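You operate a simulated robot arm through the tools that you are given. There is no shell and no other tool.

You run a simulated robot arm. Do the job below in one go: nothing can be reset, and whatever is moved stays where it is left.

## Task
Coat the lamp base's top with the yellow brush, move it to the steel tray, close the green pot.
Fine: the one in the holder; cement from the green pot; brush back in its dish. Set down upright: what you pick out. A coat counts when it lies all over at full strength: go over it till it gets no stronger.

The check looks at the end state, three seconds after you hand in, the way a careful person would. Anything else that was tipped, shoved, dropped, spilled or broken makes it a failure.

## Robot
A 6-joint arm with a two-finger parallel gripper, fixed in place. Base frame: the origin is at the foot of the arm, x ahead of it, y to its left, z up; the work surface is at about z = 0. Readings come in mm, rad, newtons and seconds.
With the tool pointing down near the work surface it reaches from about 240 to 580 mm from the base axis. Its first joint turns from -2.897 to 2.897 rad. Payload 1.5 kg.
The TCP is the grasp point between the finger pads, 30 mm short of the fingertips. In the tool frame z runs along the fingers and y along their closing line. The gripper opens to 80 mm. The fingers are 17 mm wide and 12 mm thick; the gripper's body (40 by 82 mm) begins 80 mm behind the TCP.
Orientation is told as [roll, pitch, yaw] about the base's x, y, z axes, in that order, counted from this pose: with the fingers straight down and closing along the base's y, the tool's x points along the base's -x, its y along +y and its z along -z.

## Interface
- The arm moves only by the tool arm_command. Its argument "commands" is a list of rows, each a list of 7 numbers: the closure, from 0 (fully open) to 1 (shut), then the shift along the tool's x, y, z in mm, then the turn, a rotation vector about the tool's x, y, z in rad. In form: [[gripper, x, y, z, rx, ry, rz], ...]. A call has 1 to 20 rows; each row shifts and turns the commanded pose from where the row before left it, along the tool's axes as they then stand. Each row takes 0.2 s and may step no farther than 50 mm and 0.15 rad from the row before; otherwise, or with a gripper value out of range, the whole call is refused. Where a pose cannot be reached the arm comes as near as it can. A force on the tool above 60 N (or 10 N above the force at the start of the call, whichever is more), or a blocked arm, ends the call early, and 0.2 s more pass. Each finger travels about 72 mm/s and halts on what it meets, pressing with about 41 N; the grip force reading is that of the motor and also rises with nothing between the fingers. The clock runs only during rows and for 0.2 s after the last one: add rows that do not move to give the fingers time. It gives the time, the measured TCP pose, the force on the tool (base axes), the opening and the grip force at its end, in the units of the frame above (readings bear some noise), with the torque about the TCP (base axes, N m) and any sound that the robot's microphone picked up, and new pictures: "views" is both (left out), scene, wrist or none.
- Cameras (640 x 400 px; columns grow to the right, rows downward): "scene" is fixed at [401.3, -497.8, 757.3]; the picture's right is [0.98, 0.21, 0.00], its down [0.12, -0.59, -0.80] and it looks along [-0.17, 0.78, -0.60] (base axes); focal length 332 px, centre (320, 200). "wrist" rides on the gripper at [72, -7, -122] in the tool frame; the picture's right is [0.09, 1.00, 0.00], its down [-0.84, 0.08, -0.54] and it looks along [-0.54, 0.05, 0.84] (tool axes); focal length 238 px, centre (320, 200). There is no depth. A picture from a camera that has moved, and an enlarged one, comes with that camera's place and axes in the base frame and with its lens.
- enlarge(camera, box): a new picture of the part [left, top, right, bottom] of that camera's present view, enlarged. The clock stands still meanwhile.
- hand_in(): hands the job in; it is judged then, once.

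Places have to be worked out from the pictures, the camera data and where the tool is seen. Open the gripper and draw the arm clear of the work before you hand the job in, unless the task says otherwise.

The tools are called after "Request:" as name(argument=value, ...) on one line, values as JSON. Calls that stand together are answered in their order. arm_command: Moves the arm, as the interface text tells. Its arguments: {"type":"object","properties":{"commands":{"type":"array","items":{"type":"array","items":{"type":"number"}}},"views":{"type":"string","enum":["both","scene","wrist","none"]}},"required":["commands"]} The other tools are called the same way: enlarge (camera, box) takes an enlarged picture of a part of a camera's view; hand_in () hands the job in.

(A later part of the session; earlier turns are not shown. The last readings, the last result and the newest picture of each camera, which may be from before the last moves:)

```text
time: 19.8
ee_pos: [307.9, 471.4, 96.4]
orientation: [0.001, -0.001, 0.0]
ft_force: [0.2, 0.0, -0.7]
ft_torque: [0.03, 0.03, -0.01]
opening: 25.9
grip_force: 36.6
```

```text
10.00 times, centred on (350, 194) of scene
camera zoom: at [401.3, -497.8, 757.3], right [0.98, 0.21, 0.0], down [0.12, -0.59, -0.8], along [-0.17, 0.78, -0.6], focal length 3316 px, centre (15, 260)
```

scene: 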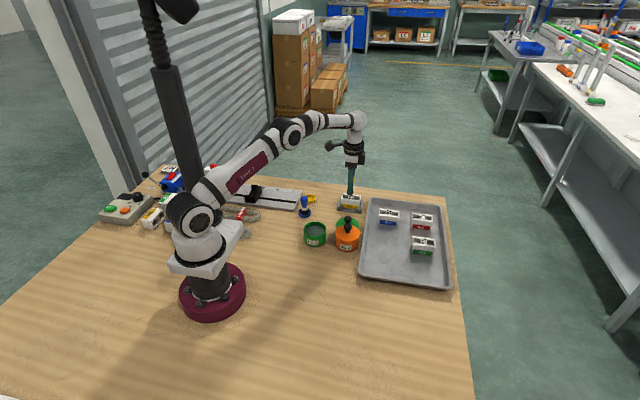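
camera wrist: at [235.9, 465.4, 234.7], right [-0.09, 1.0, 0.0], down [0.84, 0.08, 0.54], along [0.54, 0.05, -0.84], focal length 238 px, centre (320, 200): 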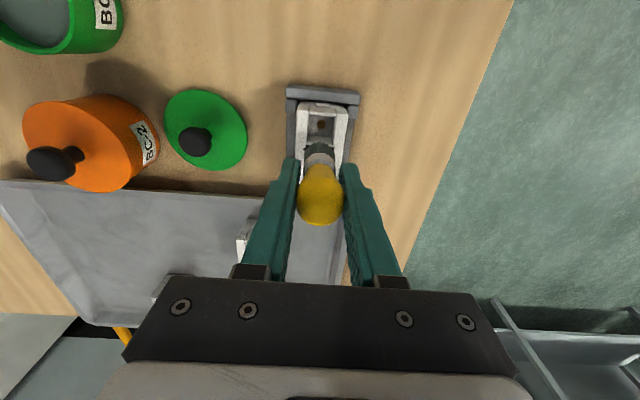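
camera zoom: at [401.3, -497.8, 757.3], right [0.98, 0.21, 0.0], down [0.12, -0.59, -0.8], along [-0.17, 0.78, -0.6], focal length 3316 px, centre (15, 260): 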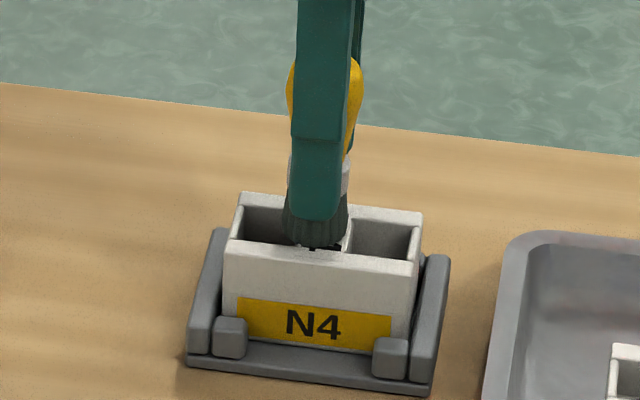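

Nearly down now, and the force is still zero. I continue with 1 mm steps.

Request:
arm_command(commands=[[1, 0, 0, 1, 0, 0, 0], [1, 0, 0, 0, 0, 0, 0]], views="none")

Request:
arm_command(commands=[[1, 0, 0, 1, 0, 0, 0], [1, 0, 0, 0, 0, 0, 0]], views="wrist")

Request:
enlarge(camera="scene", box=[328, 174, 373, 214])

Request:
enlarge(camera="wrist", box=[260, 80, 380, 240])

```text
time: 20.4
ee_pos: [308.2, 471.6, 95.8]
orientation: [0.001, 0.001, 0.0]
ft_force: [-1.4, -1.7, 10.2]
ft_torque: [0.03, 0.03, 0.03]
opening: 25.7
grip_force: 37.3
```

```text
time: 21.0
ee_pos: [308.2, 471.6, 95.1]
orientation: [0.002, -0.003, 0.0]
ft_force: [-4.8, -3.1, 32.4]
ft_torque: [0.09, 0.08, 0.03]
opening: 26.1
grip_force: 37.4
camera wrist: at [236.6, 466.0, 217.8], right [-0.09, 1.0, 0.0], down [0.84, 0.07, 0.54], along [0.54, 0.05, -0.84], focal length 238 px, centre (320, 200)
```

wrist: 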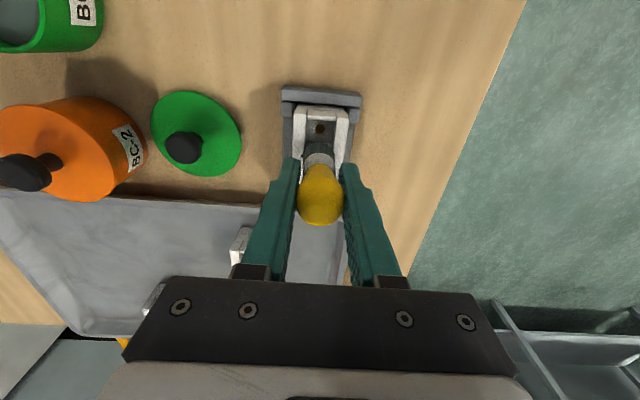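

```text
10.00 times, centred on (350, 194) of scene
camera zoom: at [401.3, -497.8, 757.3], right [0.98, 0.21, 0.0], down [0.12, -0.59, -0.8], along [-0.17, 0.78, -0.6], focal length 3316 px, centre (15, 260)
```

zoom: 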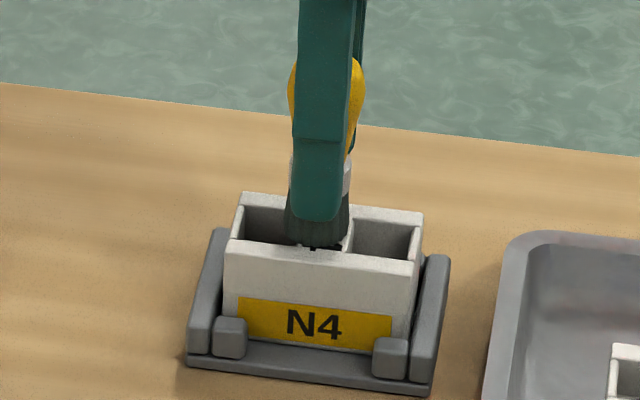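

```text
2.50 times, centred on (320, 160) of wrist
camera zoom: at [236.6, 466.0, 217.8], right [-0.09, 1.0, 0.0], down [0.84, 0.07, 0.54], along [0.54, 0.05, -0.84], focal length 596 px, centre (320, 300)
```

zoom: 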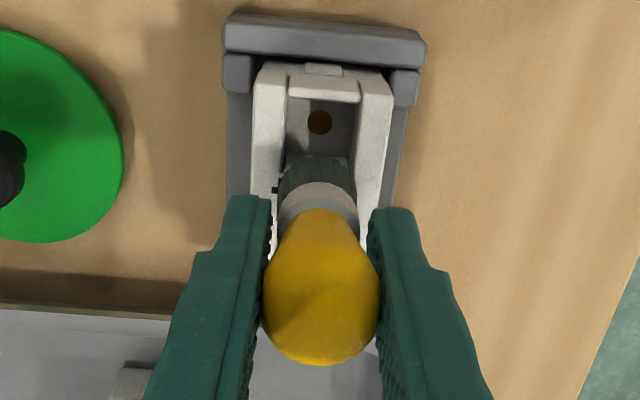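

Contact came at a commanded z of about 95.5 (10 N, then 32 N one millimetre lower). I back off to a light press and try a sweep along the middle lane, watching the force and the coat.

Request:
arm_command(commands=[[1, 0, 0, -1, 0, 0, 0], [1, -9.3, 0, 0, 0, 0, 0], [1, -9.3, 0, 0, 0, 0, 0], [1, -9.3, 0, 0, 0, 0, 0]], views="wrist")

Request:
enlarge(camera="scene", box=[328, 174, 373, 214])

Request:
enlarge(camera="wrist", box=[260, 80, 380, 240])

```text
time: 22.0
ee_pos: [336.3, 470.8, 94.8]
orientation: [0.001, -0.003, 0.0]
ft_force: [-3.9, 1.0, 16.4]
ft_torque: [0.16, 0.14, 0.0]
opening: 26.1
grip_force: 37.0
camera wrist: at [264.8, 465.9, 217.3], right [-0.09, 1.0, 0.0], down [0.84, 0.08, 0.54], along [0.54, 0.05, -0.84], focal length 238 px, centre (320, 200)
```

wrist: 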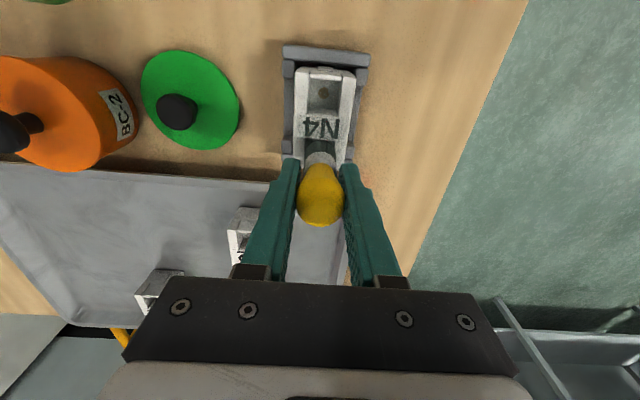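

```text
10.00 times, centred on (350, 194) of scene
camera zoom: at [401.3, -497.8, 757.3], right [0.98, 0.21, 0.0], down [0.12, -0.59, -0.8], along [-0.17, 0.78, -0.6], focal length 3316 px, centre (15, 260)
```

zoom: 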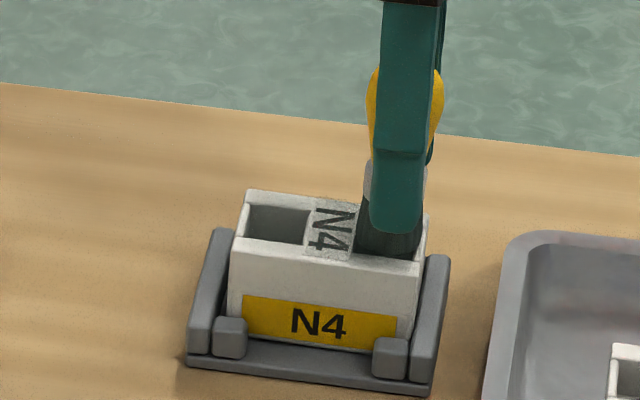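

```text
2.50 times, centred on (320, 160) of wrist
camera zoom: at [264.8, 465.9, 217.3], right [-0.09, 1.0, 0.0], down [0.84, 0.08, 0.54], along [0.54, 0.05, -0.84], focal length 596 px, centre (320, 300)
```

zoom: 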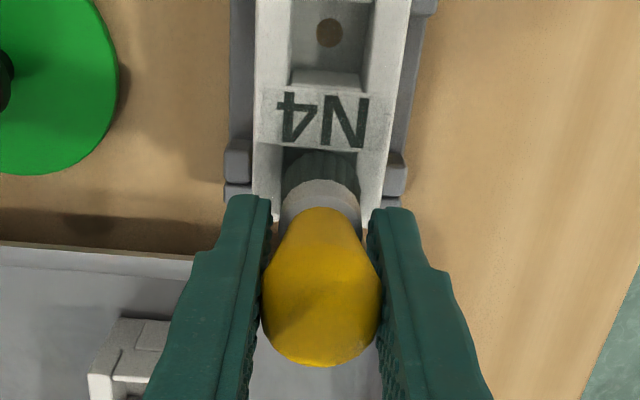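

A faint film is appearing, and the block slid a couple of mm to rest against the holder's end stop, as the slack allows. I ease the pressure slightly and sweep the side lanes.

Request:
arm_command(commands=[[1, 0, -4, -0.3, 0, 0, 0], [1, 0, -4, 0, 0, 0, 0], [1, 9.5, 0, 0, 0, 0, 0], [1, 9.5, 0, 0, 0, 0, 0], [1, 9.5, 0, 0, 0, 0, 0], [1, 9.5, 0, 0, 0, 0, 0], [1, 9.5, 0, 0, 0, 0, 0], [1, 9.5, 0, 0, 0, 0, 0], [1, 0, 8, 0, 0, 0, 0], [1, 0, 8, 0, 0, 0, 0], [1, -9.5, 0, 0, 0, 0, 0], [1, -9.5, 0, 0, 0, 0, 0], [1, -9.5, 0, 0, 0, 0, 0], [1, -9.5, 0, 0, 0, 0, 0], [1, -9.5, 0, 0, 0, 0, 0], [1, -9.5, 0, 0, 0, 0, 0]], views="wrist")

Request:
enlarge(camera="scene", box=[328, 174, 373, 214])

Request:
enlarge(camera="wrist", box=[260, 80, 380, 240])

```text
time: 25.4
ee_pos: [333.3, 477.9, 95.0]
orientation: [0.001, 0.003, -0.001]
ft_force: [-0.3, -0.4, -1.4]
ft_torque: [0.02, 0.0, 0.0]
opening: 25.9
grip_force: 37.5
camera wrist: at [262.2, 472.5, 217.5], right [-0.09, 1.0, 0.0], down [0.84, 0.08, 0.54], along [0.54, 0.05, -0.84], focal length 238 px, centre (320, 200)
```

wrist: 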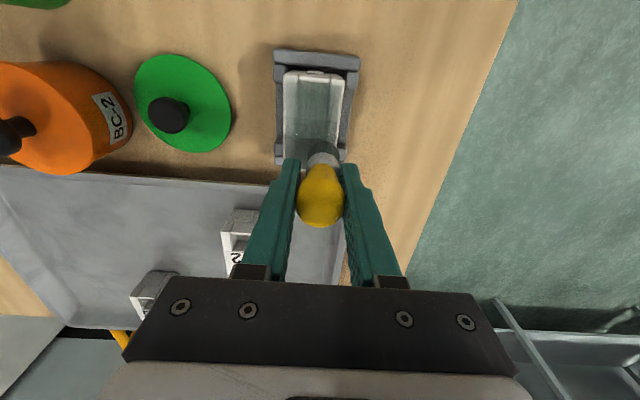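

```text
10.00 times, centred on (350, 194) of scene
camera zoom: at [401.3, -497.8, 757.3], right [0.98, 0.21, 0.0], down [0.12, -0.59, -0.8], along [-0.17, 0.78, -0.6], focal length 3316 px, centre (15, 260)
```

zoom: 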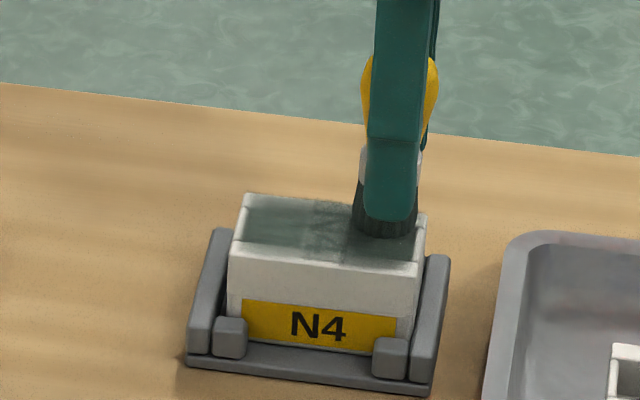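

```text
2.50 times, centred on (320, 160) of wrist
camera zoom: at [262.2, 472.5, 217.5], right [-0.09, 1.0, 0.0], down [0.84, 0.08, 0.54], along [0.54, 0.05, -0.84], focal length 596 px, centre (320, 300)
```

zoom: 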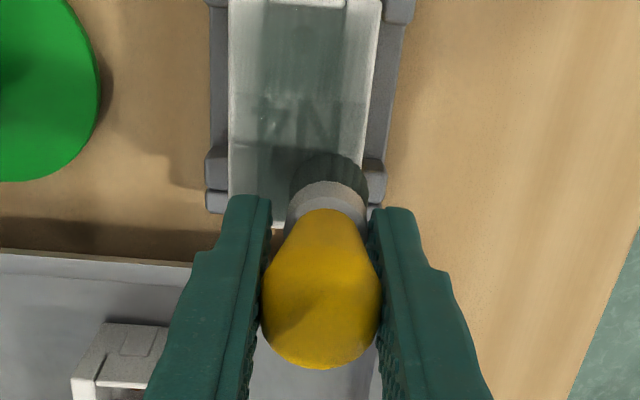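

The coat is building into a film over the top, but the long edges are still pale and the force has dropped to zero. I lower 0.4 mm and make a wider serpentine, starting with the far edge lane.

Request:
arm_command(commands=[[1, -5, 7, 0.4, 0, 0, 0], [1, 9, 0, 0, 0, 0, 0], [1, 9, 0, 0, 0, 0, 0], [1, 9, 0, 0, 0, 0, 0], [1, 9, 0, 0, 0, 0, 0], [1, 9, 0, 0, 0, 0, 0], [1, 9, 0, 0, 0, 0, 0], [1, 9, 0, 0, 0, 0, 0]], views="wrist")

Request:
enlarge(camera="scene", box=[328, 174, 373, 214])

```text
time: 27.2
ee_pos: [271.8, 477.3, 95.2]
orientation: [0.002, 0.0, -0.002]
ft_force: [-0.2, 0.0, 0.1]
ft_torque: [0.01, -0.01, 0.0]
opening: 25.8
grip_force: 36.9
out of reach, approached as far as the arm can: row 1
camera wrist: at [199.9, 472.3, 217.2], right [-0.09, 1.0, 0.0], down [0.84, 0.08, 0.54], along [0.54, 0.05, -0.84], focal length 238 px, centre (320, 200)
```

wrist: 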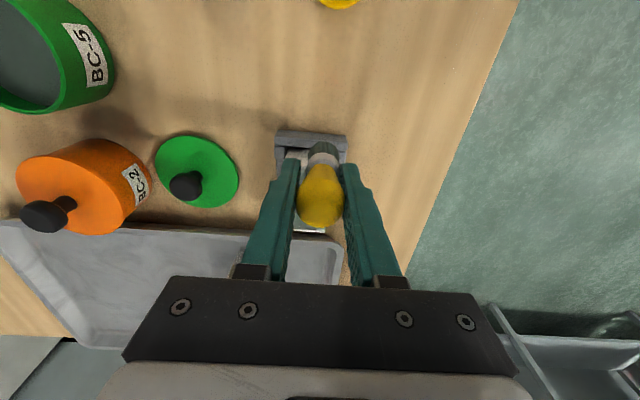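

```text
10.00 times, centred on (350, 194) of scene
camera zoom: at [401.3, -497.8, 757.3], right [0.98, 0.21, 0.0], down [0.12, -0.59, -0.8], along [-0.17, 0.78, -0.6], focal length 3316 px, centre (15, 260)
```

zoom: 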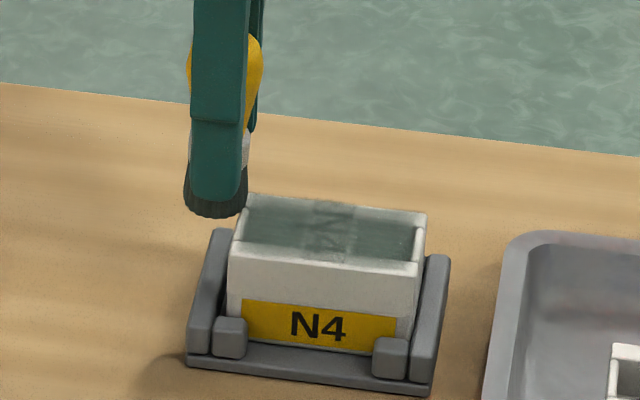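

The first row hit the arm's reach limit (about 582 mm out), so the lane ran a bit short in y and overshot in x at the near end, with no contact. I check how the coat lies before going on.

Request:
enlarge(camera="scene", box=[338, 186, 372, 214])

Request:
enlarge(camera="wrist", box=[260, 110, 380, 240])

```text
14.29 times, centred on (355, 200) of scene
camera zoom: at [401.3, -497.8, 757.3], right [0.98, 0.21, 0.0], down [0.12, -0.59, -0.8], along [-0.17, 0.78, -0.6], focal length 4737 px, centre (-180, 200)
```

zoom: 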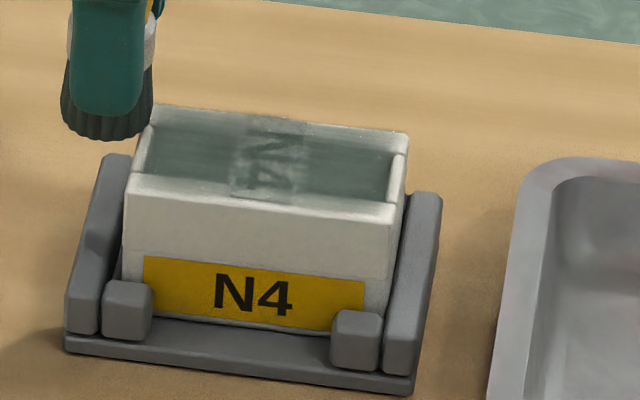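

```text
3.08 times, centred on (320, 175) of wrist
camera zoom: at [199.9, 472.3, 217.2], right [-0.09, 1.0, 0.0], down [0.84, 0.08, 0.54], along [0.54, 0.05, -0.84], focal length 733 px, centre (320, 277)
```

zoom: 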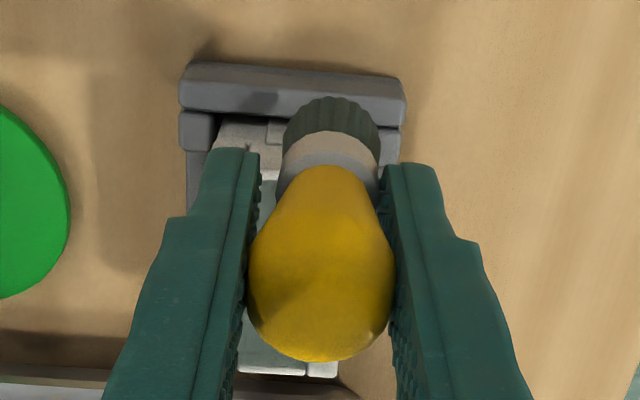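

The rails and ends are still pale. I take the far lane again from the near end, within reach (x up to about 320), pressing 0.7 mm lower.

Request:
arm_command(commands=[[1, -5, 7, 0, 0, 0, 0], [1, 0, 0, 0.7, 0, 0, 0], [1, -8, 0, 0, 0, 0, 0], [1, -8, 0, 0, 0, 0, 0], [1, -8, 0, 0, 0, 0, 0]], views="none")

Request:
enlarge(camera="scene", box=[328, 174, 373, 214])

```text
time: 28.4
ee_pos: [298.4, 485.6, 94.5]
orientation: [0.001, 0.0, 0.0]
ft_force: [-1.1, 1.5, 4.4]
ft_torque: [0.04, 0.05, -0.03]
opening: 26.2
grip_force: 36.7
```

```text
10.00 times, centred on (350, 194) of scene
camera zoom: at [401.3, -497.8, 757.3], right [0.98, 0.21, 0.0], down [0.12, -0.59, -0.8], along [-0.17, 0.78, -0.6], focal length 3316 px, centre (15, 260)
```

zoom: 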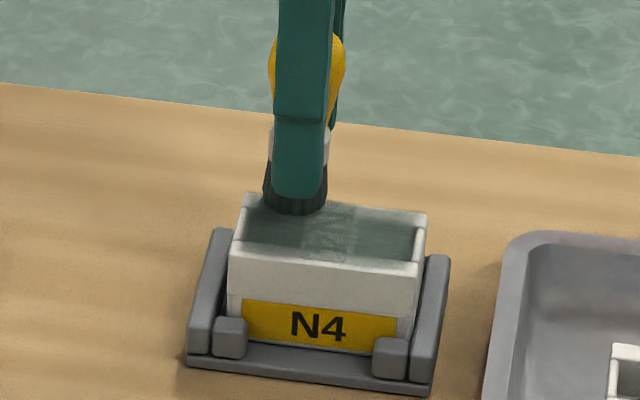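

Contact is about 4 N. I add 0.2 mm and continue the serpentine through the far and middle lanes.

Request:
arm_command(commands=[[1, -8, 0, 0.2, 0, 0, 0], [1, -8, 0, 0, 0, 0, 0], [1, -3, 0, 0, 0, 0, 0], [1, 9, 0, 0, 0, 0, 0], [1, 9, 0, 0, 0, 0, 0], [1, 9, 0, 0, 0, 0, 0], [1, 9, 0, 0, 0, 0, 0], [1, 9, 0, 0, 0, 0, 0], [1, 0, -6, 0, 0, 0, 0], [1, -9, 0, 0, 0, 0, 0], [1, -9, 0, 0, 0, 0, 0], [1, -9, 0, 0, 0, 0, 0], [1, -9, 0, 0, 0, 0, 0], [1, -9, 0, 0, 0, 0, 0], [1, -8, 0, 0, 0, 0, 0]], views="none")

Request:
enlarge(camera="scene", box=[328, 174, 373, 214])

Request:
enlarge(camera="wrist", box=[260, 60, 380, 240])

```text
time: 31.6
ee_pos: [326.3, 478.5, 94.7]
orientation: [0.001, 0.0, 0.0]
ft_force: [-5.1, 1.8, 15.2]
ft_torque: [0.07, 0.15, 0.01]
opening: 26.0
grip_force: 36.9
```

```text
10.00 times, centred on (350, 194) of scene
camera zoom: at [401.3, -497.8, 757.3], right [0.98, 0.21, 0.0], down [0.12, -0.59, -0.8], along [-0.17, 0.78, -0.6], focal length 3316 px, centre (15, 260)
```

zoom: 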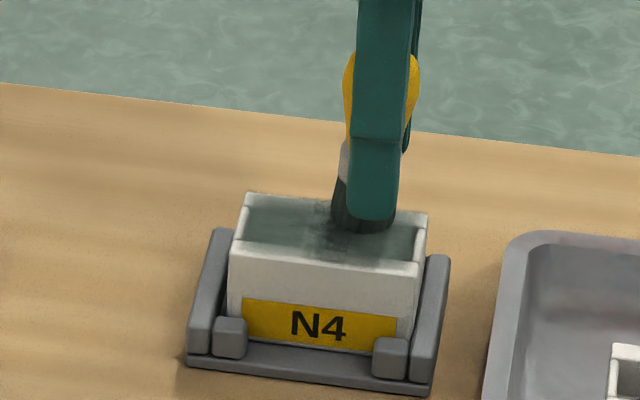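

```text
2.22 times, centred on (320, 150) of wrist
camera zoom: at [255.9, 473.6, 216.1], right [-0.09, 1.0, 0.0], down [0.84, 0.08, 0.54], along [0.54, 0.05, -0.84], focal length 530 px, centre (320, 311)
```

zoom: 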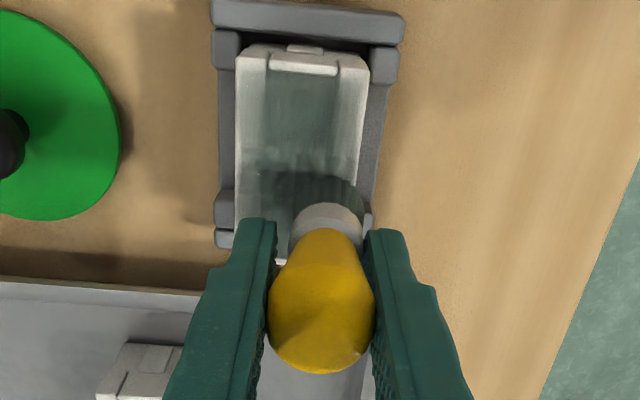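

The coat is building; the brush tip is trailing slightly under friction, so I lighten the press by 0.2 mm. I continue with the middle and near lanes, overrunning the near end.

Request:
arm_command(commands=[[1, 0, -7, -0.2, 0, 0, 0], [1, -6, 0, 0, 0, 0, 0], [1, 9, 0, 0, 0, 0, 0], [1, 9, 0, 0, 0, 0, 0], [1, 9, 0, 0, 0, 0, 0], [1, 9, 0, 0, 0, 0, 0], [1, 9, 0, 0, 0, 0, 0], [1, 9, 0, 0, 0, 0, 0], [1, 9, 0, 0, 0, 0, 0], [1, 0, -8, 0, 0, 0, 0], [1, -9, 0, 0, 0, 0, 0], [1, -9, 0, 0, 0, 0, 0], [1, -9, 0, 0, 0, 0, 0], [1, -9, 0, 0, 0, 0, 0], [1, -9, 0, 0, 0, 0, 0], [1, -9, 0, 0, 0, 0, 0], [1, -9, 0, 0, 0, 0, 0], [1, -5, 0, 0, 0, 0, 0]], views="none")

Request:
enlarge(camera="scene", box=[328, 174, 373, 214])

Request:
enlarge(camera="wrist", box=[260, 60, 380, 240])

```text
time: 35.4
ee_pos: [338.8, 464.4, 94.4]
orientation: [0.0, 0.0, 0.0]
ft_force: [-0.9, 0.7, -0.8]
ft_torque: [0.0, 0.0, 0.0]
opening: 26.0
grip_force: 36.6
```

```text
10.00 times, centred on (350, 194) of scene
camera zoom: at [401.3, -497.8, 757.3], right [0.98, 0.21, 0.0], down [0.12, -0.59, -0.8], along [-0.17, 0.78, -0.6], focal length 3316 px, centre (15, 260)
```

zoom: 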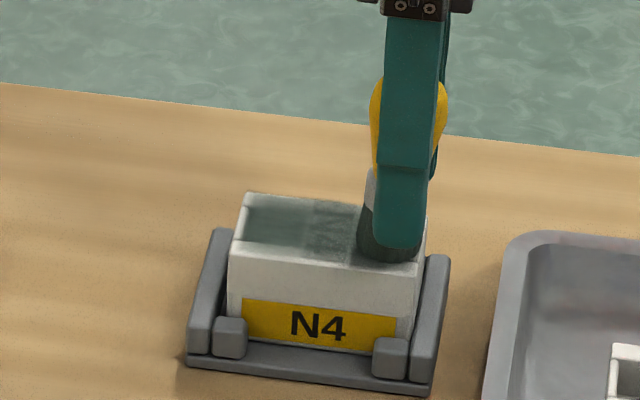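

```text
2.22 times, centred on (320, 150) of wrist
camera zoom: at [267.2, 458.1, 216.7], right [-0.09, 1.0, 0.0], down [0.84, 0.08, 0.54], along [0.54, 0.05, -0.84], focal length 530 px, centre (320, 311)
```

zoom: 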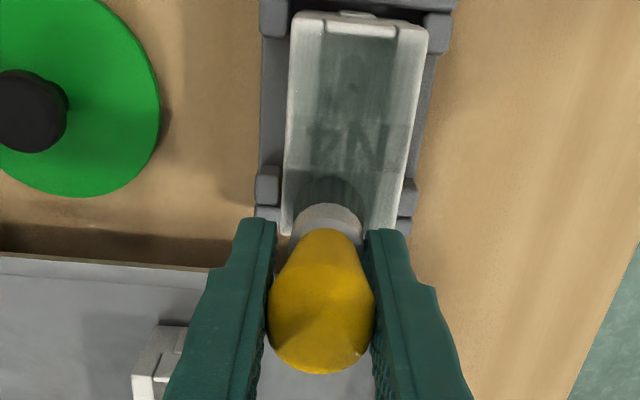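

Contact was lost near the far end of that lane. I lower 0.4 mm and do the near-edge lane, then come back along the next.

Request:
arm_command(commands=[[1, 0, -7.5, 0, 0, 0, 0], [1, 0, 0, 0.4, 0, 0, 0], [1, 9, 0, 0, 0, 0, 0], [1, 9, 0, 0, 0, 0, 0], [1, 9, 0, 0, 0, 0, 0], [1, 9, 0, 0, 0, 0, 0], [1, 9, 0, 0, 0, 0, 0], [1, 9, 0, 0, 0, 0, 0], [1, 9, 0, 0, 0, 0, 0], [1, 5, 0, 0, 0, 0, 0]], views="none")

Request:
enlarge(camera="scene", box=[328, 174, 373, 214])

Request:
enlarge(camera="wrist", box=[240, 60, 400, 240])

```text
time: 37.6
ee_pos: [269.1, 455.9, 94.2]
orientation: [0.0, 0.001, -0.001]
ft_force: [0.4, 0.1, 0.3]
ft_torque: [-0.02, 0.03, 0.01]
opening: 26.2
grip_force: 37.0
```

```text
10.00 times, centred on (350, 194) of scene
camera zoom: at [401.3, -497.8, 757.3], right [0.98, 0.21, 0.0], down [0.12, -0.59, -0.8], along [-0.17, 0.78, -0.6], focal length 3316 px, centre (15, 260)
```

zoom: 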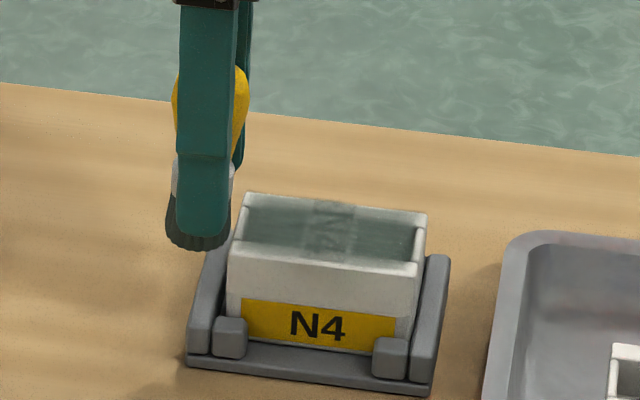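

```text
2.22 times, centred on (320, 150) of wrist
camera zoom: at [198.7, 450.9, 216.8], right [-0.09, 1.0, 0.0], down [0.84, 0.08, 0.54], along [0.54, 0.05, -0.84], focal length 530 px, centre (320, 311)
```

zoom: 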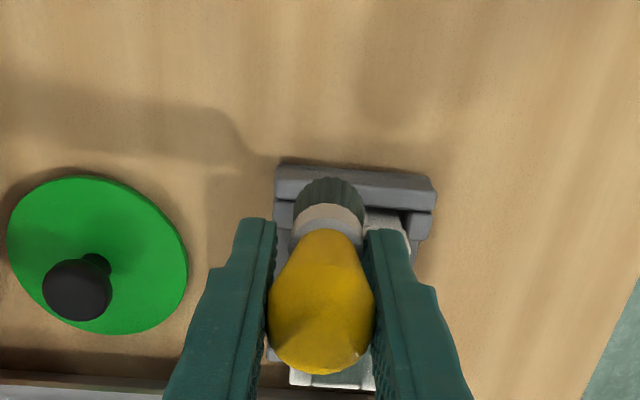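

The brush has tilted a little in the grip (tip back by a few mm). I lift and draw back to get a clear look at the coat.

Request:
arm_command(commands=[[1, 5, 0, -20, 0, 0, 0], [1, 30, 5, -30, 0, 0, 0], [1, 35, 5, -20, 0, 0, 0], [1, 0, 0, 0, 0, 0, 0]], views="wrist")

Request:
enlarge(camera="wrist", box=[290, 190, 350, 250])

Request:
enlarge(camera="scene", box=[338, 186, 372, 214])

Request:
enlarge(camera="scene", box=[290, 150, 360, 200])

```text
time: 38.6
ee_pos: [200.5, 467.8, 164.2]
orientation: [0.0, 0.0, 0.0]
ft_force: [-0.3, -0.7, -0.6]
ft_torque: [0.0, 0.03, -0.01]
opening: 26.0
grip_force: 37.4
camera wrist: at [129.4, 462.4, 287.2], right [-0.09, 1.0, 0.0], down [0.84, 0.08, 0.54], along [0.54, 0.05, -0.84], focal length 238 px, centre (320, 200)
```

wrist: 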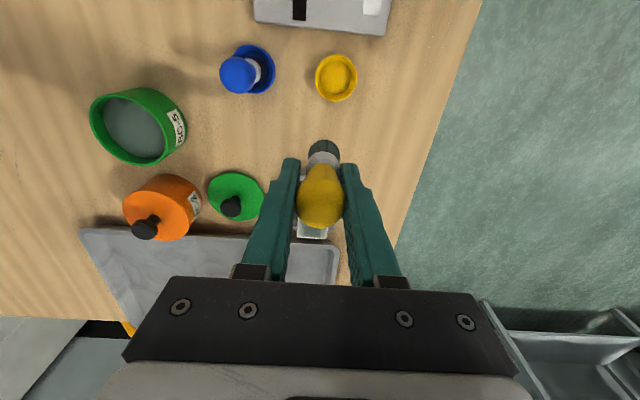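

```text
6.67 times, centred on (320, 220) of wrist
camera zoom: at [129.4, 462.4, 287.2], right [-0.09, 1.0, 0.0], down [0.84, 0.08, 0.54], along [0.54, 0.05, -0.84], focal length 1589 px, centre (320, 67)
```

zoom: 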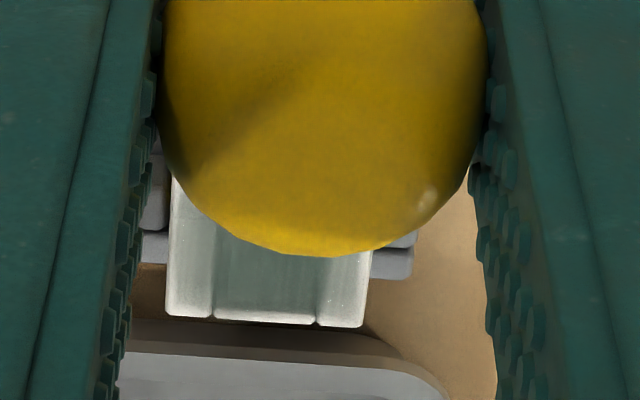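

```text
14.29 times, centred on (355, 200) of scene
camera zoom: at [401.3, -497.8, 757.3], right [0.98, 0.21, 0.0], down [0.12, -0.59, -0.8], along [-0.17, 0.78, -0.6], focal length 4737 px, centre (-180, 200)
```

zoom: 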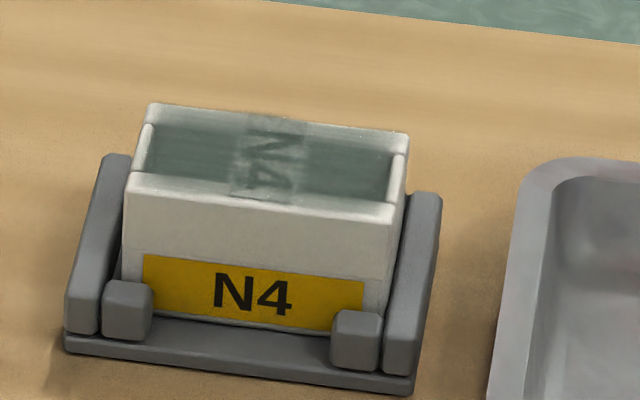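

```text
8.00 times, centred on (325, 175) of scene
camera zoom: at [401.3, -497.8, 757.3], right [0.98, 0.21, 0.0], down [0.12, -0.59, -0.8], along [-0.17, 0.78, -0.6], focal length 2653 px, centre (280, 400)
```

zoom: 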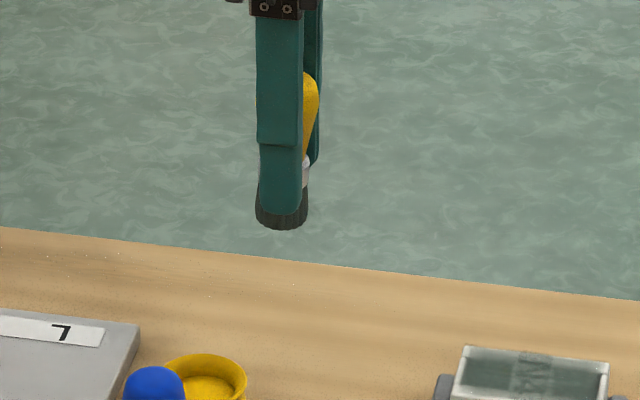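

The film is still thin towards the rims and the bristles look drier, so I reload. I tilt the tool by 0.1 rad to bring the brush upright again, and carry it back to above the green pot.

Request:
arm_command(commands=[[1, 0, 0, 0, 0, -0.05, 0], [1, 0, 0, 0, 0, -0.05, 0], [1, -3.5, -47.5, 0.4, 0, 0, 0], [1, -3.5, -47.5, 0.4, 0, 0, 0], [1, -3.5, -47.5, 0.4, 0, 0, 0], [1, -3.5, -47.5, 0.4, 0, 0, 0], [1, 0, 0, 0, 0, 0, 0]], views="wrist")

Request:
enlarge(camera="scene", box=[280, 180, 360, 250])

Request:
enlarge(camera="wrist", box=[240, 80, 400, 240])

```text
time: 40.2
ee_pos: [211.7, 276.2, 161.5]
orientation: [0.0, -0.1, -0.003]
ft_force: [0.2, 0.2, -0.9]
ft_torque: [0.0, 0.02, 0.01]
opening: 26.0
grip_force: 37.2
camera wrist: at [128.2, 270.7, 276.4], right [-0.09, 1.0, -0.01], down [0.78, 0.08, 0.62], along [0.62, 0.05, -0.78], focal length 238 px, centre (320, 200)
```

wrist: 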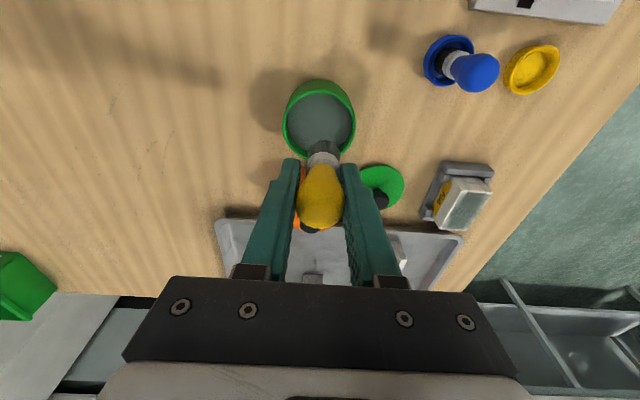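

```text
5.71 times, centred on (320, 215) of scene
camera zoom: at [401.3, -497.8, 757.3], right [0.98, 0.21, 0.0], down [0.12, -0.59, -0.8], along [-0.17, 0.78, -0.6], focal length 1895 px, centre (320, 114)
```

zoom: 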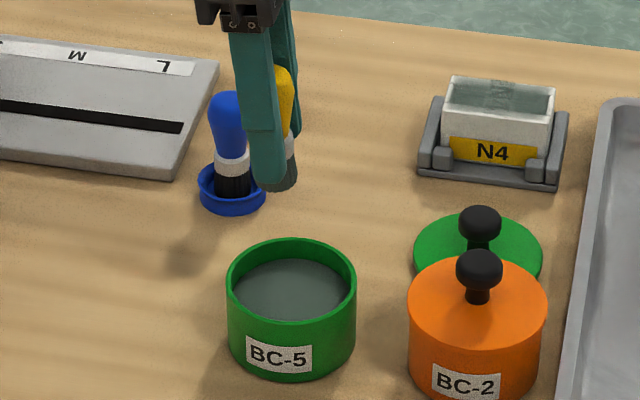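

```text
2.50 times, centred on (320, 160) of wrist
camera zoom: at [128.2, 270.7, 276.4], right [-0.09, 1.0, -0.01], down [0.78, 0.08, 0.62], along [0.62, 0.05, -0.78], focal length 596 px, centre (320, 300)
```

zoom: 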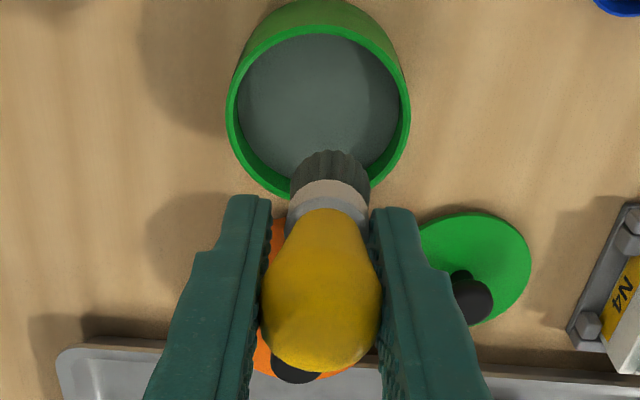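

The brush is upright over the pot, with its tip about 4 mm too far in y. I correct that and lower to just above the cement.

Request:
arm_command(commands=[[1, 1.2, -1, 19.6, 0, 0, 0], [1, 1.2, -1, 19.6, 0, 0, 0], [1, 1.2, -1, 19.6, 0, 0, 0], [1, 1.2, -1, 19.6, 0, 0, 0], [1, 0, 0, 0, 0, 0, 0]], views="wrist")

Request:
enlarge(camera="scene", box=[280, 180, 360, 250])

Request:
enlarge(camera="wrist", box=[240, 80, 400, 240])

```text
time: 41.4
ee_pos: [215.1, 272.9, 84.3]
orientation: [0.001, -0.099, -0.002]
ft_force: [-0.7, 0.1, -0.3]
ft_torque: [0.0, -0.02, 0.0]
opening: 26.2
grip_force: 37.1
camera wrist: at [132.6, 267.4, 199.1], right [-0.09, 1.0, -0.01], down [0.78, 0.08, 0.62], along [0.62, 0.05, -0.78], focal length 238 px, centre (320, 200)
```

wrist: 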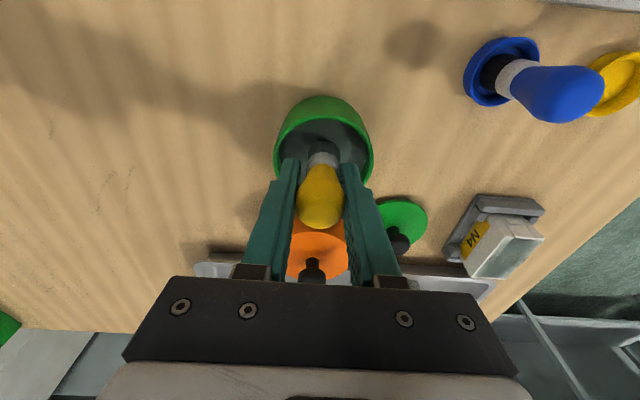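

```text
5.71 times, centred on (320, 215) of scene
camera zoom: at [401.3, -497.8, 757.3], right [0.98, 0.21, 0.0], down [0.12, -0.59, -0.8], along [-0.17, 0.78, -0.6], focal length 1895 px, centre (320, 114)
```

zoom: 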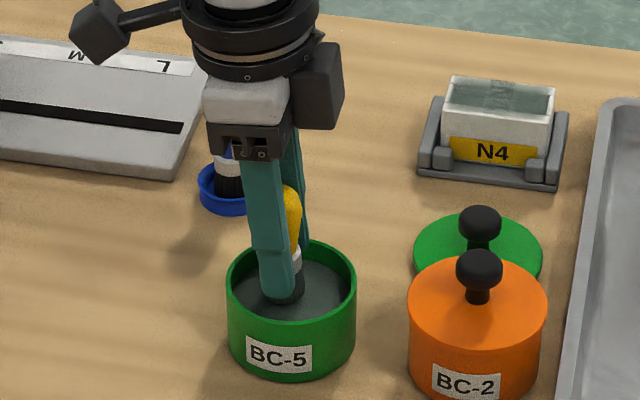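

```text
2.50 times, centred on (320, 160) of wrist
camera zoom: at [132.6, 267.4, 199.1], right [-0.09, 1.0, -0.01], down [0.78, 0.08, 0.62], along [0.62, 0.05, -0.78], focal length 596 px, centre (320, 300)
```

zoom: 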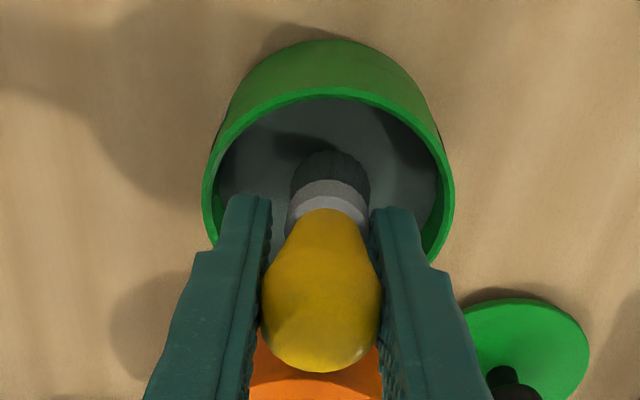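

The bristles are close to the cement. I step down until a light contact shows.

Request:
arm_command(commands=[[1, 0.2, 0, 2, 0, 0, 0], [1, 0.2, 0, 2, 0, 0, 0], [1, 0, 0, 0, 0, 0, 0]], views="none")

Request:
arm_command(commands=[[1, 0.1, 0, 1, 0, 0, 0], [1, 0, 0, 0, 0, 0, 0]], views="none")

Request:
enlarge(camera="scene", box=[290, 200, 340, 250])

```text
time: 42.2
ee_pos: [216.8, 271.9, 80.9]
orientation: [0.0, -0.1, -0.002]
ft_force: [-1.0, -0.1, -0.5]
ft_torque: [0.01, 0.01, 0.01]
opening: 26.1
grip_force: 37.4
```

```text
time: 42.8
ee_pos: [215.4, 272.0, 80.5]
orientation: [0.0, -0.099, -0.001]
ft_force: [-0.1, -0.7, -0.9]
ft_torque: [0.03, -0.02, 0.02]
opening: 26.1
grip_force: 36.9
```

```text
8.00 times, centred on (315, 225) of scene
camera zoom: at [401.3, -497.8, 757.3], right [0.98, 0.21, 0.0], down [0.12, -0.59, -0.8], along [-0.17, 0.78, -0.6], focal length 2653 px, centre (360, 0)
```

zoom: 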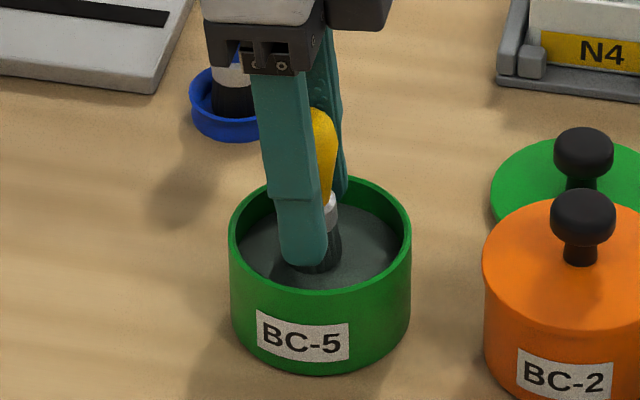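

No force yet, though the bristles look about touching. I go 1 mm at a time.

Request:
arm_command(commands=[[1, 0.1, 0, 1, 0, 0, 0], [1, 0, 0, 0, 0, 0, 0]], views="none")

Request:
arm_command(commands=[[1, 0.1, 0, 1, 0, 0, 0], [1, 0, 0, 0, 0, 0, 0]], views="none")

Request:
arm_command(commands=[[1, 0.05, 0, 0.5, 0, 0, 0], [1, 0, 0, 0, 0, 0, 0]], views="none")

```text
time: 43.4
ee_pos: [216.8, 273.7, 79.9]
orientation: [0.0, -0.101, -0.003]
ft_force: [-1.4, -1.9, 18.1]
ft_torque: [-0.22, 0.21, 0.02]
opening: 25.7
grip_force: 36.8
```

```text
time: 44.0
ee_pos: [216.4, 272.7, 79.2]
orientation: [0.003, -0.102, 0.001]
ft_force: [1.7, 1.7, 29.0]
ft_torque: [0.02, 0.12, -0.04]
opening: 26.1
grip_force: 37.0
```

```text
time: 44.6
ee_pos: [216.3, 273.2, 79.1]
orientation: [0.0, -0.1, 0.0]
ft_force: [7.4, 2.1, 27.9]
ft_torque: [0.02, -0.13, 0.04]
opening: 26.0
grip_force: 36.8
```

The bristles pressed flat into the cement at about 28 N. I lift straight out and inspect the brush.

Request:
arm_command(commands=[[1, -0.5, 0, -5, 0, 0, 0], [1, -2, 0, -20, 0, 0, 0], [1, -2.5, 0, -25, 0, 0, 0], [1, -2.5, 0, -25, 0, 0, 0], [1, 0, 0, 0, 0, 0, 0]], views="wrist")

Request:
enlarge(camera="scene", box=[285, 180, 345, 250])

Request:
enlarge(camera="wrist", box=[240, 80, 400, 240])

Request:
enlarge(camera="wrist", box=[410, 140, 510, 240])

```text
time: 45.8
ee_pos: [216.1, 272.4, 153.2]
orientation: [0.0, -0.101, -0.001]
ft_force: [-0.2, -0.1, -0.8]
ft_torque: [0.01, 0.02, -0.01]
opening: 25.5
grip_force: 36.9
camera wrist: at [132.9, 266.7, 267.7], right [-0.09, 1.0, -0.01], down [0.78, 0.08, 0.62], along [0.62, 0.05, -0.78], focal length 238 px, centre (320, 200)
```

wrist: 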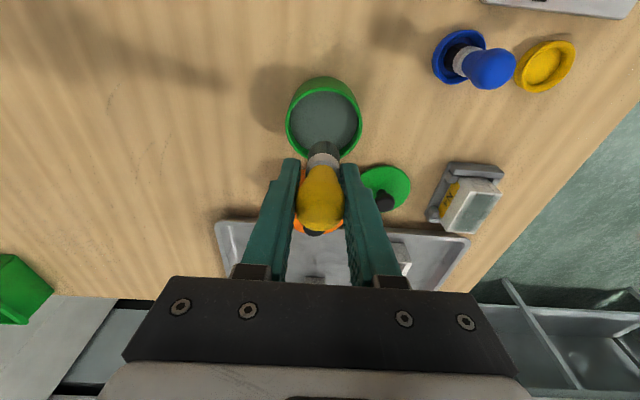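

```text
5.71 times, centred on (315, 215) of scene
camera zoom: at [401.3, -497.8, 757.3], right [0.98, 0.21, 0.0], down [0.12, -0.59, -0.8], along [-0.17, 0.78, -0.6], focal length 1895 px, centre (349, 114)
```

zoom: 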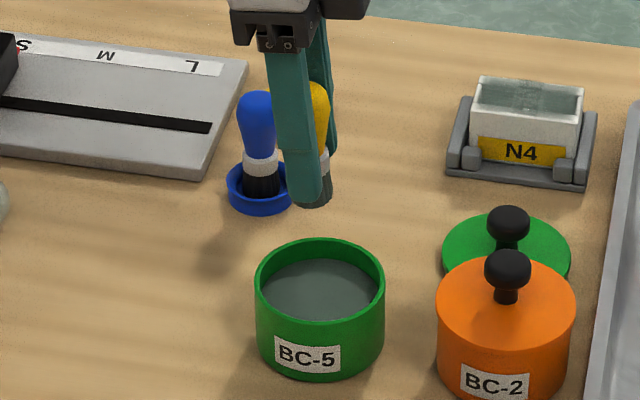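

```text
2.50 times, centred on (320, 160) of wrist
camera zoom: at [132.9, 266.7, 267.7], right [-0.09, 1.0, -0.01], down [0.78, 0.08, 0.62], along [0.62, 0.05, -0.78], focal length 596 px, centre (320, 300)
```

zoom: 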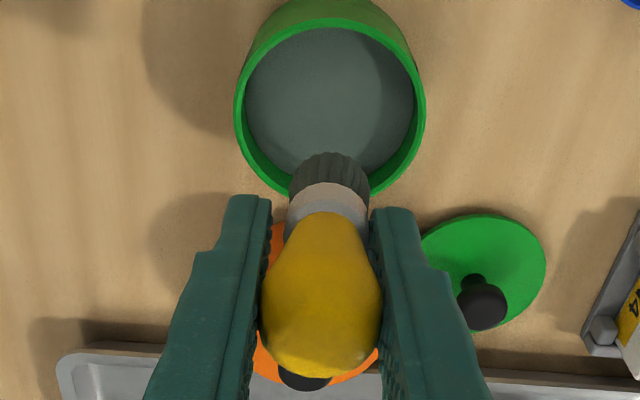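

```text
4.00 times, centred on (460, 190) of wrist
camera zoom: at [132.9, 266.7, 267.7], right [-0.09, 1.0, -0.01], down [0.78, 0.08, 0.62], along [0.62, 0.05, -0.78], focal length 953 px, centre (-240, 240)
```

zoom: 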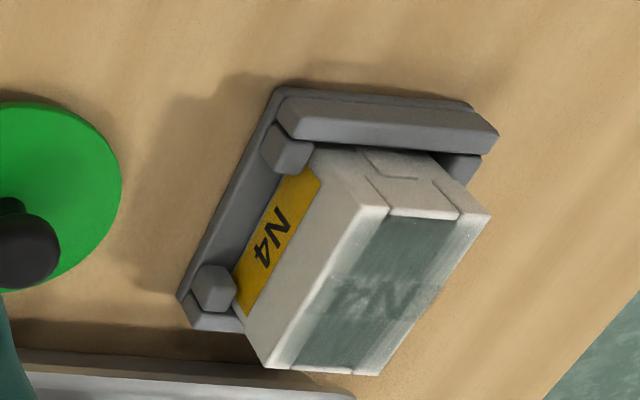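

The brush is loaded again, with its tip about 4 mm to +y of the grasp point. I carry it to the near corner of N4 and descend to about 7 mm above the top.

Request:
arm_command(commands=[[1, -13.9, 45, 1.4, 0, 0, 0], [1, -13.9, 45, 1.4, 0, 0, 0], [1, -13.9, 45, 1.4, 0, 0, 0], [1, -13.9, 45, 1.4, 0, 0, 0], [1, 2.6, 0, 25.9, 0, 0, 0], [1, 2.6, 0, 25.9, 0, 0, 0], [1, 0, 0, 0, 0, 0, 0]], views="wrist")

Request:
enlarge(camera="scene", box=[328, 174, 373, 214])

Request:
enlarge(camera="wrist", box=[240, 80, 400, 240])

```text
time: 47.4
ee_pos: [272.8, 451.6, 99.3]
orientation: [-0.001, -0.099, 0.001]
ft_force: [-0.3, 1.0, -0.2]
ft_torque: [0.0, 0.01, -0.01]
opening: 26.0
grip_force: 37.3
camera wrist: at [191.0, 446.7, 214.2], right [-0.09, 1.0, -0.01], down [0.78, 0.08, 0.62], along [0.62, 0.05, -0.78], focal length 238 px, centre (320, 200)
```

wrist: 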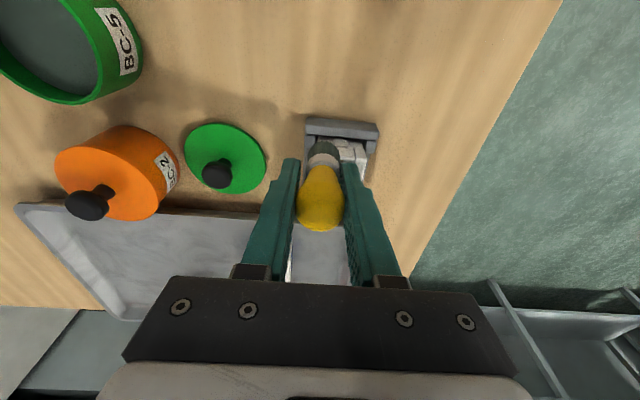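

```text
10.00 times, centred on (350, 194) of scene
camera zoom: at [401.3, -497.8, 757.3], right [0.98, 0.21, 0.0], down [0.12, -0.59, -0.8], along [-0.17, 0.78, -0.6], focal length 3316 px, centre (15, 260)
```

zoom: 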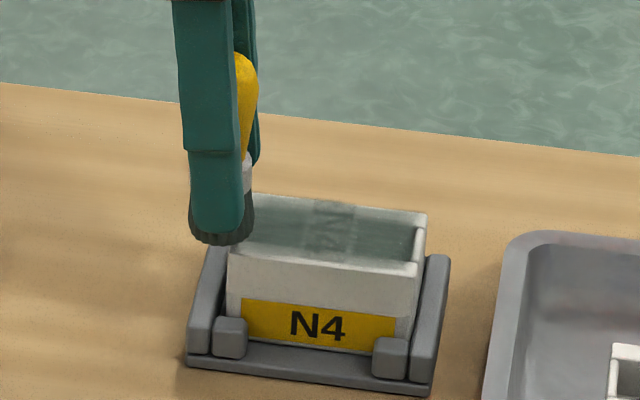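

```text
2.50 times, centred on (320, 160) of wrist
camera zoom: at [191.0, 446.7, 214.2], right [-0.09, 1.0, -0.01], down [0.78, 0.08, 0.62], along [0.62, 0.05, -0.78], focal length 596 px, centre (320, 300)
```

zoom: 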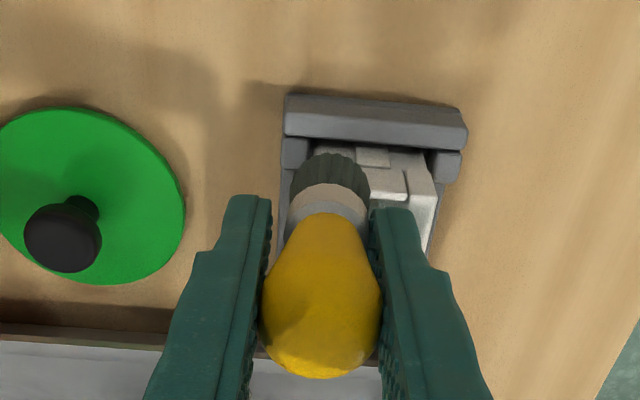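

I move 5 mm onto the block and lower to the expected contact height, then read the force.

Request:
arm_command(commands=[[1, -4.3, 0, 7, 0, 0, 0], [1, 0, 0, 0, 0, 0, 0]], views="none")

Request:
arm_command(commands=[[1, 0.07, 0, 0.7, 0, 0, 0], [1, 0, 0, 0, 0, 0, 0]], views="none")

```text
time: 48.0
ee_pos: [278.4, 452.2, 93.4]
orientation: [-0.001, -0.098, -0.003]
ft_force: [-0.3, -0.2, -1.1]
ft_torque: [0.0, -0.02, 0.0]
opening: 26.0
grip_force: 37.1
```

```text
time: 48.6
ee_pos: [279.2, 451.7, 93.5]
orientation: [0.001, -0.099, 0.0]
ft_force: [-0.7, 0.2, -1.4]
ft_torque: [0.01, 0.02, 0.02]
opening: 25.7
grip_force: 37.1
```

Request:
arm_command(commands=[[1, 0.07, 0, 0.7, 0, 0, 0], [1, 0, 0, 0, 0, 0, 0]], views="none")

Request:
enlarge(camera="scene", box=[328, 174, 373, 214])

```text
time: 49.2
ee_pos: [277.8, 450.9, 92.0]
orientation: [-0.001, -0.1, 0.0]
ft_force: [-0.4, 0.1, 0.3]
ft_torque: [-0.01, 0.01, 0.01]
opening: 26.0
grip_force: 37.0
```

```text
10.00 times, centred on (350, 194) of scene
camera zoom: at [401.3, -497.8, 757.3], right [0.98, 0.21, 0.0], down [0.12, -0.59, -0.8], along [-0.17, 0.78, -0.6], focal length 3316 px, centre (15, 260)
```

zoom: 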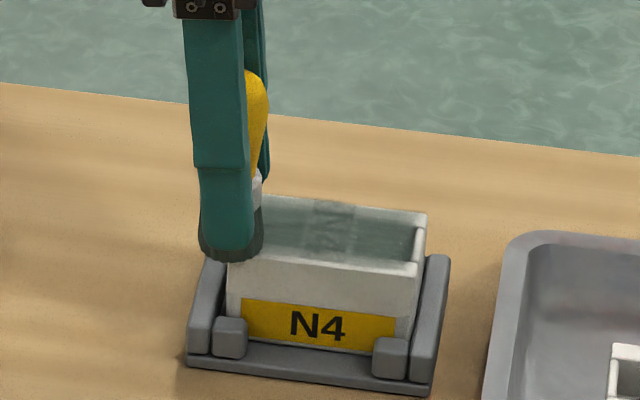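

Still no force at about z = 92.5; the bristle face appears right at the top. I go down in 0.5 mm steps.

Request:
arm_command(commands=[[1, 0.05, 0, 0.5, 0, 0, 0], [1, 0, 0, 0, 0, 0, 0]], views="none")

Request:
arm_command(commands=[[1, 0.05, 0, 0.5, 0, 0, 0], [1, 0, 0, 0, 0, 0, 0]], views="none")

```text
time: 49.8
ee_pos: [276.8, 451.5, 91.8]
orientation: [0.001, -0.098, -0.001]
ft_force: [0.0, -0.4, -1.2]
ft_torque: [-0.03, 0.02, 0.02]
opening: 26.0
grip_force: 37.1
```

```text
time: 50.4
ee_pos: [277.0, 451.0, 90.8]
orientation: [-0.001, -0.1, -0.002]
ft_force: [-0.1, 0.1, -0.8]
ft_torque: [-0.03, -0.01, 0.0]
opening: 26.0
grip_force: 36.8
```

No contact although I expected it by now, so I check whether the brush centre is off the block's corner before lowering any further.

Request:
enlarge(camera="scene", box=[338, 186, 372, 214])

Request:
enlarge(camera="wrist", box=[280, 100, 380, 200])

```text
14.29 times, centred on (355, 200) of scene
camera zoom: at [401.3, -497.8, 757.3], right [0.98, 0.21, 0.0], down [0.12, -0.59, -0.8], along [-0.17, 0.78, -0.6], focal length 4737 px, centre (-180, 200)
```

zoom: 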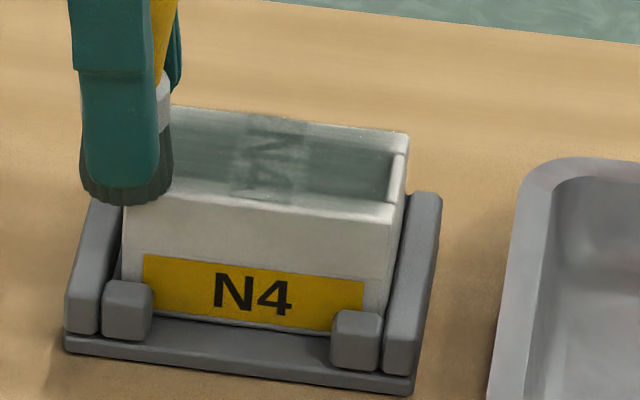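

```text
4.00 times, centred on (330, 150) of wrist
camera zoom: at [194.2, 446.5, 206.8], right [-0.09, 1.0, -0.01], down [0.78, 0.08, 0.62], along [0.62, 0.05, -0.78], focal length 953 px, centre (280, 400)
```

zoom: 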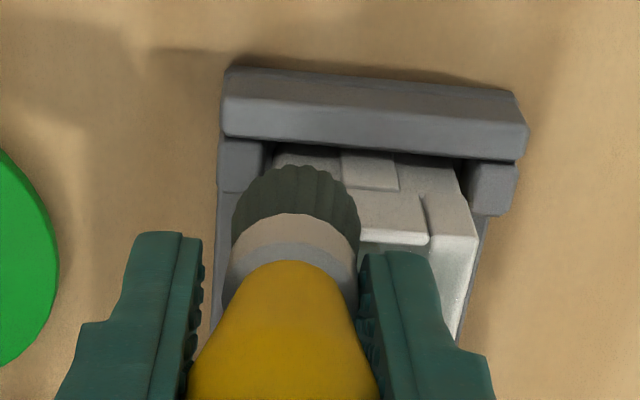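

The brush centre is right at the block's corner and may have no support there. I rise, move 12 mm in x and 6 mm in y onto the block, and lower to contact.

Request:
arm_command(commands=[[1, -0.5, 0, -4.5, 0, 0, 0], [1, -12, 6, 1.2, 0, 0, 0], [1, 0.2, 0, 2, 0, 0, 0], [1, 0, 0, 0, 0, 0, 0]], views="none")

Request:
arm_command(commands=[[1, 0.1, 0, 0.7, 0, 0, 0], [1, 0, 0, 0, 0, 0, 0]], views="none")

```text
time: 51.4
ee_pos: [289.1, 458.0, 93.7]
orientation: [-0.001, -0.098, 0.0]
ft_force: [-0.2, -0.2, -1.5]
ft_torque: [0.0, 0.02, 0.0]
opening: 25.9
grip_force: 37.1
```

```text
time: 52.0
ee_pos: [289.1, 458.4, 94.9]
orientation: [0.001, -0.1, -0.003]
ft_force: [0.8, -0.6, -1.7]
ft_torque: [0.01, 0.0, -0.01]
opening: 26.2
grip_force: 37.2
```

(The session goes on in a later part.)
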